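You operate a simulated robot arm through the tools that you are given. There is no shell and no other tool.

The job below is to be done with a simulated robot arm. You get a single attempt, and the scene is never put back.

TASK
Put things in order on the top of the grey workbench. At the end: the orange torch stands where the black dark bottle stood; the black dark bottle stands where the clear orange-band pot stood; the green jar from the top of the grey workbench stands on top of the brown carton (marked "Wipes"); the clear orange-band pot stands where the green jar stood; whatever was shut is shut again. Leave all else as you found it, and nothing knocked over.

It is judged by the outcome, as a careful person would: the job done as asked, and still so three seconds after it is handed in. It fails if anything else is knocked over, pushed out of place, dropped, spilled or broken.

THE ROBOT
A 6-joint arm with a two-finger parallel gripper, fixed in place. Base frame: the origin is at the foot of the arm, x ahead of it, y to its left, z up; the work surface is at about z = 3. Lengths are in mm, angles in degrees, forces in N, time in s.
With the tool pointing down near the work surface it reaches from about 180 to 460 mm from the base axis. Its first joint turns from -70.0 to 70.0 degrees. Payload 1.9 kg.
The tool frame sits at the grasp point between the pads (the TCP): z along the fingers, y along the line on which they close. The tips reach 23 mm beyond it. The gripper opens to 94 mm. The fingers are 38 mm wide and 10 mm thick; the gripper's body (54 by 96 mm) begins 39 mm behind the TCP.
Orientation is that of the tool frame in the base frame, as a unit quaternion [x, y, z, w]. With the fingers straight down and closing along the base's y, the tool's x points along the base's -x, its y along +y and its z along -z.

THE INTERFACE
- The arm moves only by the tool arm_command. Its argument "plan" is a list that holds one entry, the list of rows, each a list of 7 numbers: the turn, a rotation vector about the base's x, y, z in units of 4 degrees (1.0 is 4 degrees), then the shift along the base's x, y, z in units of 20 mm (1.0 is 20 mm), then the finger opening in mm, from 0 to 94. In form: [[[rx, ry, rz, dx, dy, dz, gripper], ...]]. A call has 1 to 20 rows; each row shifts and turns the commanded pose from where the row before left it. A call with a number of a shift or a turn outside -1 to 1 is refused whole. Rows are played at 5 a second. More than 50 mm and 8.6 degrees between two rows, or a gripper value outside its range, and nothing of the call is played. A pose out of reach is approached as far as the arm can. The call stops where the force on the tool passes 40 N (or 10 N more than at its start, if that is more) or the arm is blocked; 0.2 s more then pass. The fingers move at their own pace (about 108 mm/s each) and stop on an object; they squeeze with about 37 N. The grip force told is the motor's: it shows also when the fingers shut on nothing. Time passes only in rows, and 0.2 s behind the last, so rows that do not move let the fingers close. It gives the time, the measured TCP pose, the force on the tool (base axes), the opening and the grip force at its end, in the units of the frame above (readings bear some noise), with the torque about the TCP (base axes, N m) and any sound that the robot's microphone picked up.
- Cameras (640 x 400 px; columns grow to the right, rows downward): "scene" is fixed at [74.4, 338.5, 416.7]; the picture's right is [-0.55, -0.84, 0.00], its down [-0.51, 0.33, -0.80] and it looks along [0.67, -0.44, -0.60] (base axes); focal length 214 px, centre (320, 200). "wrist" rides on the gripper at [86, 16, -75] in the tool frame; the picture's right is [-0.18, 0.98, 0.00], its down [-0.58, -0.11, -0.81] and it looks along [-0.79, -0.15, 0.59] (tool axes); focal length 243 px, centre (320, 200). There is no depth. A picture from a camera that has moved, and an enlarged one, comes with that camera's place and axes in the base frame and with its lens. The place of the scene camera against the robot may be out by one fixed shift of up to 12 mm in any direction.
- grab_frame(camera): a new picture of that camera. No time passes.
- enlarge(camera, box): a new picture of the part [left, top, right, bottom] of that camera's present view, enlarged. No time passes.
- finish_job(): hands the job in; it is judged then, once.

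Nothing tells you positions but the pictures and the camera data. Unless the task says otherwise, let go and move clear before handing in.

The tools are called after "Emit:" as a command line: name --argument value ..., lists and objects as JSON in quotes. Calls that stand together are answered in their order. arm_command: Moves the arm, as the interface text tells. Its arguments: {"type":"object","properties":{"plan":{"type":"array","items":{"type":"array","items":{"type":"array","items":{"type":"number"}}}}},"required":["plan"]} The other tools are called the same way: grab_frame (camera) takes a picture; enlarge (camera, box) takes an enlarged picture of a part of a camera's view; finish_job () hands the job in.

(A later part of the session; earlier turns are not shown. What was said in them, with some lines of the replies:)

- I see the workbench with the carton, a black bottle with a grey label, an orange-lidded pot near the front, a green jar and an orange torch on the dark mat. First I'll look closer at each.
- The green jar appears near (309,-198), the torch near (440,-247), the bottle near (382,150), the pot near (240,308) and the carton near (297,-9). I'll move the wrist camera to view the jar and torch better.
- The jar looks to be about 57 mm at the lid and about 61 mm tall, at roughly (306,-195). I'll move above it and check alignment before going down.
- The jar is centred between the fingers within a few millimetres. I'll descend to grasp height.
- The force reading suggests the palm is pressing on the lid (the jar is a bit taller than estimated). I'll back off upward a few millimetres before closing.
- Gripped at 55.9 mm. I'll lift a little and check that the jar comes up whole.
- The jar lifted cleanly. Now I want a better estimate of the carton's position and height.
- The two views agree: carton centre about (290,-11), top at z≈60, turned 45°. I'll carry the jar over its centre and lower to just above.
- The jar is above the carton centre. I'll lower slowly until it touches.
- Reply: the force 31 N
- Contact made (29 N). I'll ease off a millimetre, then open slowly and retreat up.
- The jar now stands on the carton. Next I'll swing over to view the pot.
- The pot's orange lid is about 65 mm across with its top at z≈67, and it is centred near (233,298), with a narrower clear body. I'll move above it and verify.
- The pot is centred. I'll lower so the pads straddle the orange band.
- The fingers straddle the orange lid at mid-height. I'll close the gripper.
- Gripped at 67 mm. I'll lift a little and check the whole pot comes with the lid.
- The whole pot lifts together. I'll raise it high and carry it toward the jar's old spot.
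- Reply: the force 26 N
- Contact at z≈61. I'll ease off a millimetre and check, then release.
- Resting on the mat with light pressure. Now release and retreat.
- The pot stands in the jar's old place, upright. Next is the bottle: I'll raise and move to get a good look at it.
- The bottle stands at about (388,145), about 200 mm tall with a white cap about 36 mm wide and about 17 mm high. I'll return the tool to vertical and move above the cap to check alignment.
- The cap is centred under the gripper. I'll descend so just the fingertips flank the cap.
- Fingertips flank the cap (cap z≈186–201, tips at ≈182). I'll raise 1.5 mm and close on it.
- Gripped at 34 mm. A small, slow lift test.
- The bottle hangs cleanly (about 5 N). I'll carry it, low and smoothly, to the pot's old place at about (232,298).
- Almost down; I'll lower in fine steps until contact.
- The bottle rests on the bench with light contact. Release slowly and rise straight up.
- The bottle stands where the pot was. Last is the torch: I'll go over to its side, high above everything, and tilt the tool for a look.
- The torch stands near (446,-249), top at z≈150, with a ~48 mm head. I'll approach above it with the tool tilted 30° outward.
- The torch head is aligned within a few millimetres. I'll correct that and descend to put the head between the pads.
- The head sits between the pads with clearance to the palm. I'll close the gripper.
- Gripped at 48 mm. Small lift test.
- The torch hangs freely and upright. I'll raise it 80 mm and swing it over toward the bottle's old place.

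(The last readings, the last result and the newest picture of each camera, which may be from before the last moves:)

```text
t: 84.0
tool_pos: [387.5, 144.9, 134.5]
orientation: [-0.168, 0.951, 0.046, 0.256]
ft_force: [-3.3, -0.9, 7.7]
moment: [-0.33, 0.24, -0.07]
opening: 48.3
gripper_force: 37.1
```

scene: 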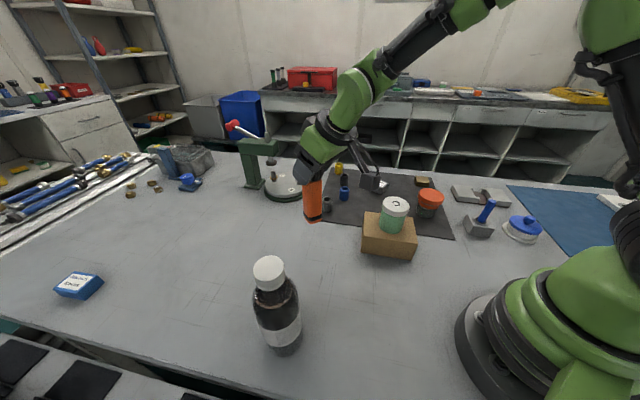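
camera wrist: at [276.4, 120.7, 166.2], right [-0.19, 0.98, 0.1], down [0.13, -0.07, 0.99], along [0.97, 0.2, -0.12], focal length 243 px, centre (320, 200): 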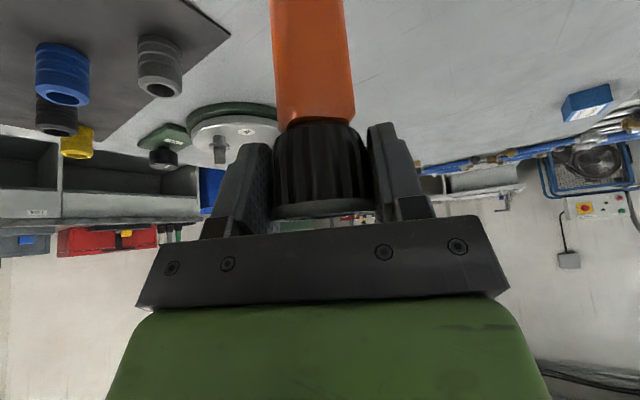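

Contact with about 10 N. I'll release gently and rise straight up.

Emit:
arm_command --plan '[[[0, 0, 0, 0, 0, 0, 49.5], [0, 0, 0, 0, 0, 0, 51], [0, 0, 0, 0, 0, 0, 54], [0, 0, 0, 0, 0, 0, 65], [0, 0, 0, 0, 0, 0, 80], [0, 0, 0, 0, 0, 0, 94], [0, 0, 0, 0, 0, 0, 94]]]'

Emit:
grab_frame --camera "wrist"

Emit:
enlarge --camera "scene" --box '[260, 150, 380, 260]'

```text
t: 85.6
tool_pos: [387.3, 145.4, 136.0]
orientation: [-0.168, 0.951, 0.046, 0.255]
ft_force: [0.6, 0.7, 0.9]
moment: [-0.01, -0.02, -0.02]
opening: 93.7
gripper_force: 0.0
```

```text
taken
camera wrist: at [276.2, 121.8, 156.6], right [-0.19, 0.98, 0.1], down [0.13, -0.07, 0.99], along [0.97, 0.2, -0.12], focal length 243 px, centre (320, 200)
```

wrist: 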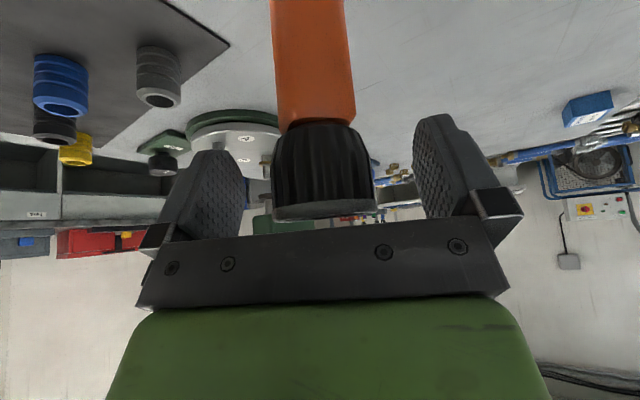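

```text
3.64 times, centred on (320, 205) of scene
camera zoom: at [74.4, 338.5, 416.7], right [-0.55, -0.84, 0.0], down [-0.51, 0.33, -0.8], along [0.67, -0.44, -0.6], focal length 780 px, centre (320, 182)
```

zoom: 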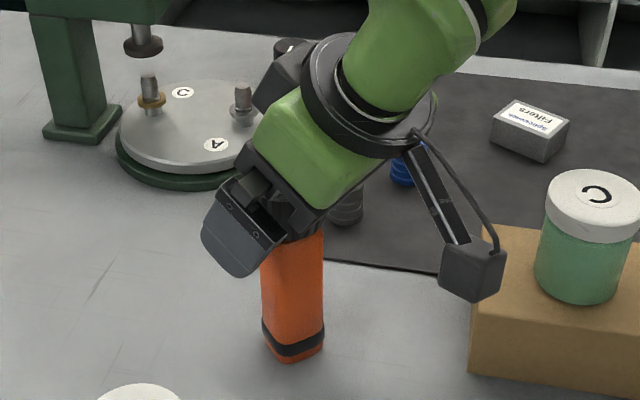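

The torch stands on its own. I'll rise straight up and then back away and inspect everything.

Emit:
arm_command --plan '[[[0, 0, 0, 0, 0, 0.4, 94], [0, 0, 0, 0, 0, 0.8, 94], [0, 0, 0, 0, 0, 1, 94], [0, 0, 0, 0, 0, 1, 94], [0, 0, 0, 0, 0, 1, 94], [0, 0, 0, 0, 0, 1, 94], [0, 0, 0, -0.8, -0.3, 0.5, 94], [0, 0, 0, -0.8, -0.3, 0.5, 94], [0, 0, 0, -0.8, -0.3, 0.3, 94], [0, 0, 0, -0.8, -0.3, 0, 94], [0, 0, 0, -0.8, -0.3, 0, 94], [0, 0, 0, -0.8, -0.3, 0, 94], [0, 0, 0, 0, 0, 0, 94]]]'

Emit:
grab_frame --camera "wrist"

Emit:
grab_frame --camera "scene"

```text
t: 88.4
tool_pos: [291.7, 109.0, 264.3]
orientation: [-0.169, 0.951, 0.047, 0.255]
ft_force: [0.9, -0.4, 0.1]
moment: [0.0, 0.05, 0.0]
opening: 93.8
gripper_force: 0.0
```

```text
taken
camera wrist: at [180.3, 86.1, 286.2], right [-0.19, 0.98, 0.1], down [0.13, -0.07, 0.99], along [0.97, 0.2, -0.12], focal length 243 px, centre (320, 200)
```

wrist: 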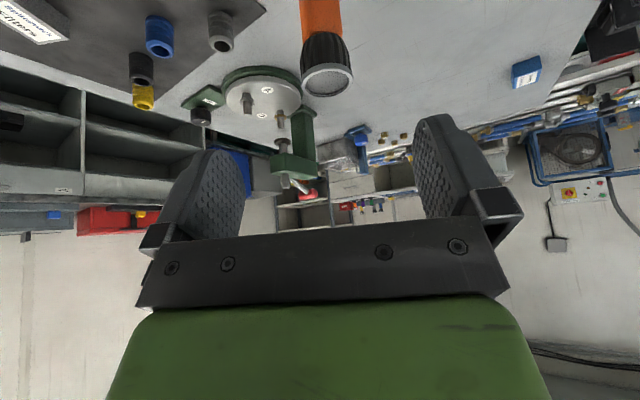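

```text
taken
```

scene: 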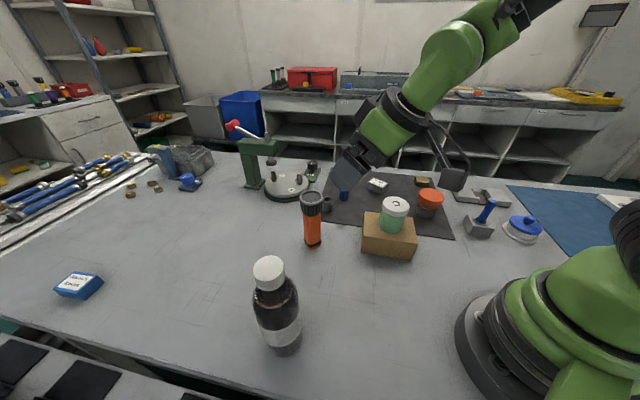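

Emit:
enlarge --camera "scene" --box '[350, 200, 430, 270]'

Emit:
enlarge --camera "scene" --box '[280, 120, 480, 280]'

Emit:
enlarge --camera "scene" --box '[230, 170, 350, 370]'

```text
5.71 times, centred on (390, 235) of scene
camera zoom: at [74.4, 338.5, 416.7], right [-0.55, -0.84, 0.0], down [-0.51, 0.33, -0.8], along [0.67, -0.44, -0.6], focal length 1226 px, centre (-80, 0)
```

zoom: 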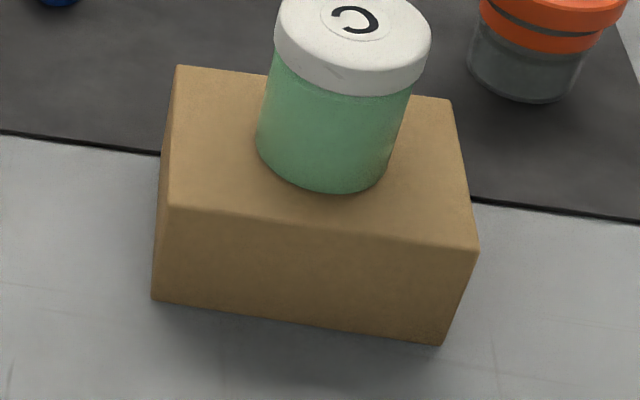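

```text
2.50 times, centred on (380, 200) of scene
camera zoom: at [74.4, 338.5, 416.7], right [-0.55, -0.84, 0.0], down [-0.51, 0.33, -0.8], along [0.67, -0.44, -0.6], focal length 536 px, centre (170, 200)
```

zoom: 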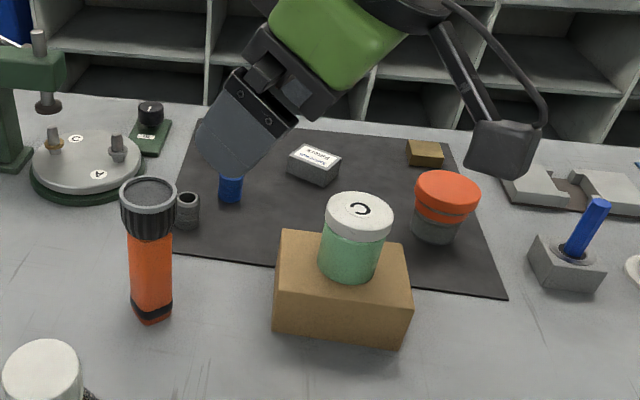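

```text
2.00 times, centred on (290, 270) of scene
camera zoom: at [74.4, 338.5, 416.7], right [-0.55, -0.84, 0.0], down [-0.51, 0.33, -0.8], along [0.67, -0.44, -0.6], focal length 429 px, centre (380, 60)
```

zoom: 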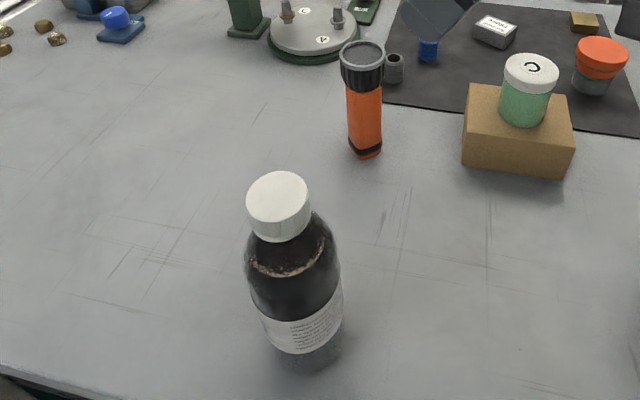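

Everything is in place. I'll move the arm clear so I can view the whole bench once more.

Emit:
arm_command --plan '[[[0, 0, 0, 0, 0, 1, 94], [0, 0, 0, 0, 0, 1, 94], [0, 0, 0, 0, 0, 1, 94], [-0.348, 0.937, 0, -0.2, -0.9, 0.5, 94], [-0.348, 0.937, 0, -0.2, -0.9, 0.5, 94], [-0.348, 0.937, 0, -0.2, -0.9, 0, 94], [-0.348, 0.937, 0, -0.2, -0.9, 0, 94], [-0.348, 0.937, 0, -0.2, -0.9, 0, 94], [-0.348, 0.937, 0, -0.2, -0.9, 0, 94], [-0.348, 0.937, 0, -0.2, -0.9, 0, 94], [0, 0, -0.5, -0.2, -0.9, 0, 94], [0, 0, -0.5, -0.2, -0.9, 0, 94], [0, 0, -0.5, -0.2, -0.9, 0, 94], [0, 0, -0.5, -0.2, -0.9, 0, 94], [0, 0, -0.5, -0.2, -0.9, 0, 94], [0, 0, -0.5, -0.2, -0.9, 0, 94], [0, 0, -0.5, -0.2, -0.9, 0, 94], [0, 0, 0, 0, 0, 0, 94]]]'

Emit:
grab_frame --camera "scene"

Emit:
grab_frame --camera "wrist"

Emit:
enlarge --camera "scene" --box '[280, 120, 480, 280]'

```text
t: 92.2
tool_pos: [235.2, -143.5, 344.9]
orientation: [-0.053, 0.998, 0.001, 0.018]
ft_force: [0.0, 1.2, 0.5]
moment: [-0.02, -0.01, -0.01]
opening: 93.8
gripper_force: 0.0
```

```text
taken
```

scene: 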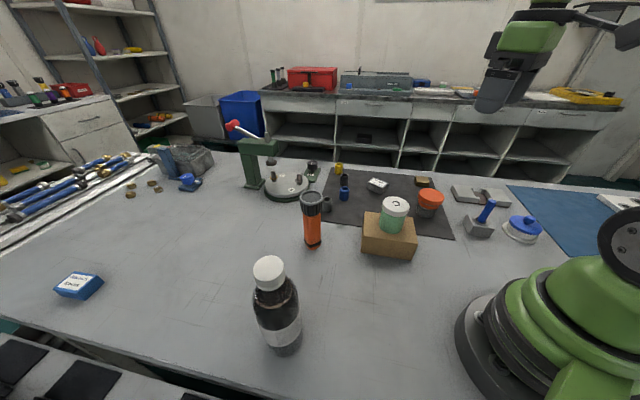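

```text
taken
camera wrist: at [145.3, -136.6, 416.4], right [0.08, 1.0, 0.01], down [0.56, -0.05, 0.83], along [0.82, -0.06, -0.56], focal length 243 px, centre (320, 200)
```

wrist: 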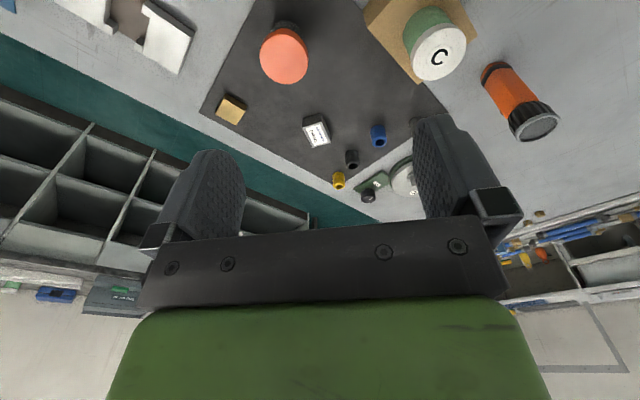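

```text
2.50 times, centred on (380, 200) of scene
camera zoom: at [74.4, 338.5, 416.7], right [-0.55, -0.84, 0.0], down [-0.51, 0.33, -0.8], along [0.67, -0.44, -0.6], focal length 536 px, centre (170, 200)
```

zoom: 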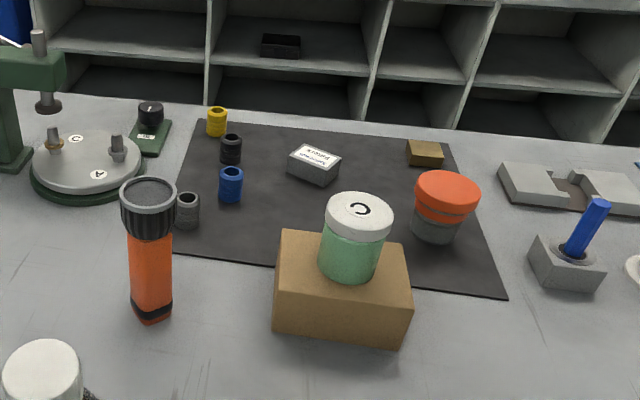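

The torch is at the bottle's old spot, the bottle at the pot's, the pot at the jar's, and the green jar is on the carton. Everything is upright, the carton and the other items look unmoved, and nothing was opened. The arm is clear and the gripper is empty, so I'm handing in the job.

Emit:
finish_job

```text
The job is handed in.
```

The job is handed in, and everything stood upright in my last pictures. The judging result hasn't come back to me.

- **Green jar:** it stands near the middle of the brown carton's top. The carton itself did not move.
- **Orange-band pot:** it stands where the green jar stood.
- **Dark bottle:** it stands where the pot stood.
- **Orange torch:** it stands, head up, where the bottle stood.

By my estimates from the pictures, the three swapped items are within a few millimetres of the original spots. I opened nothing, and the other items on the bench look unmoved. The "Wipes" marking wasn't visible from either camera; it was the only brown carton I saw on the bench.
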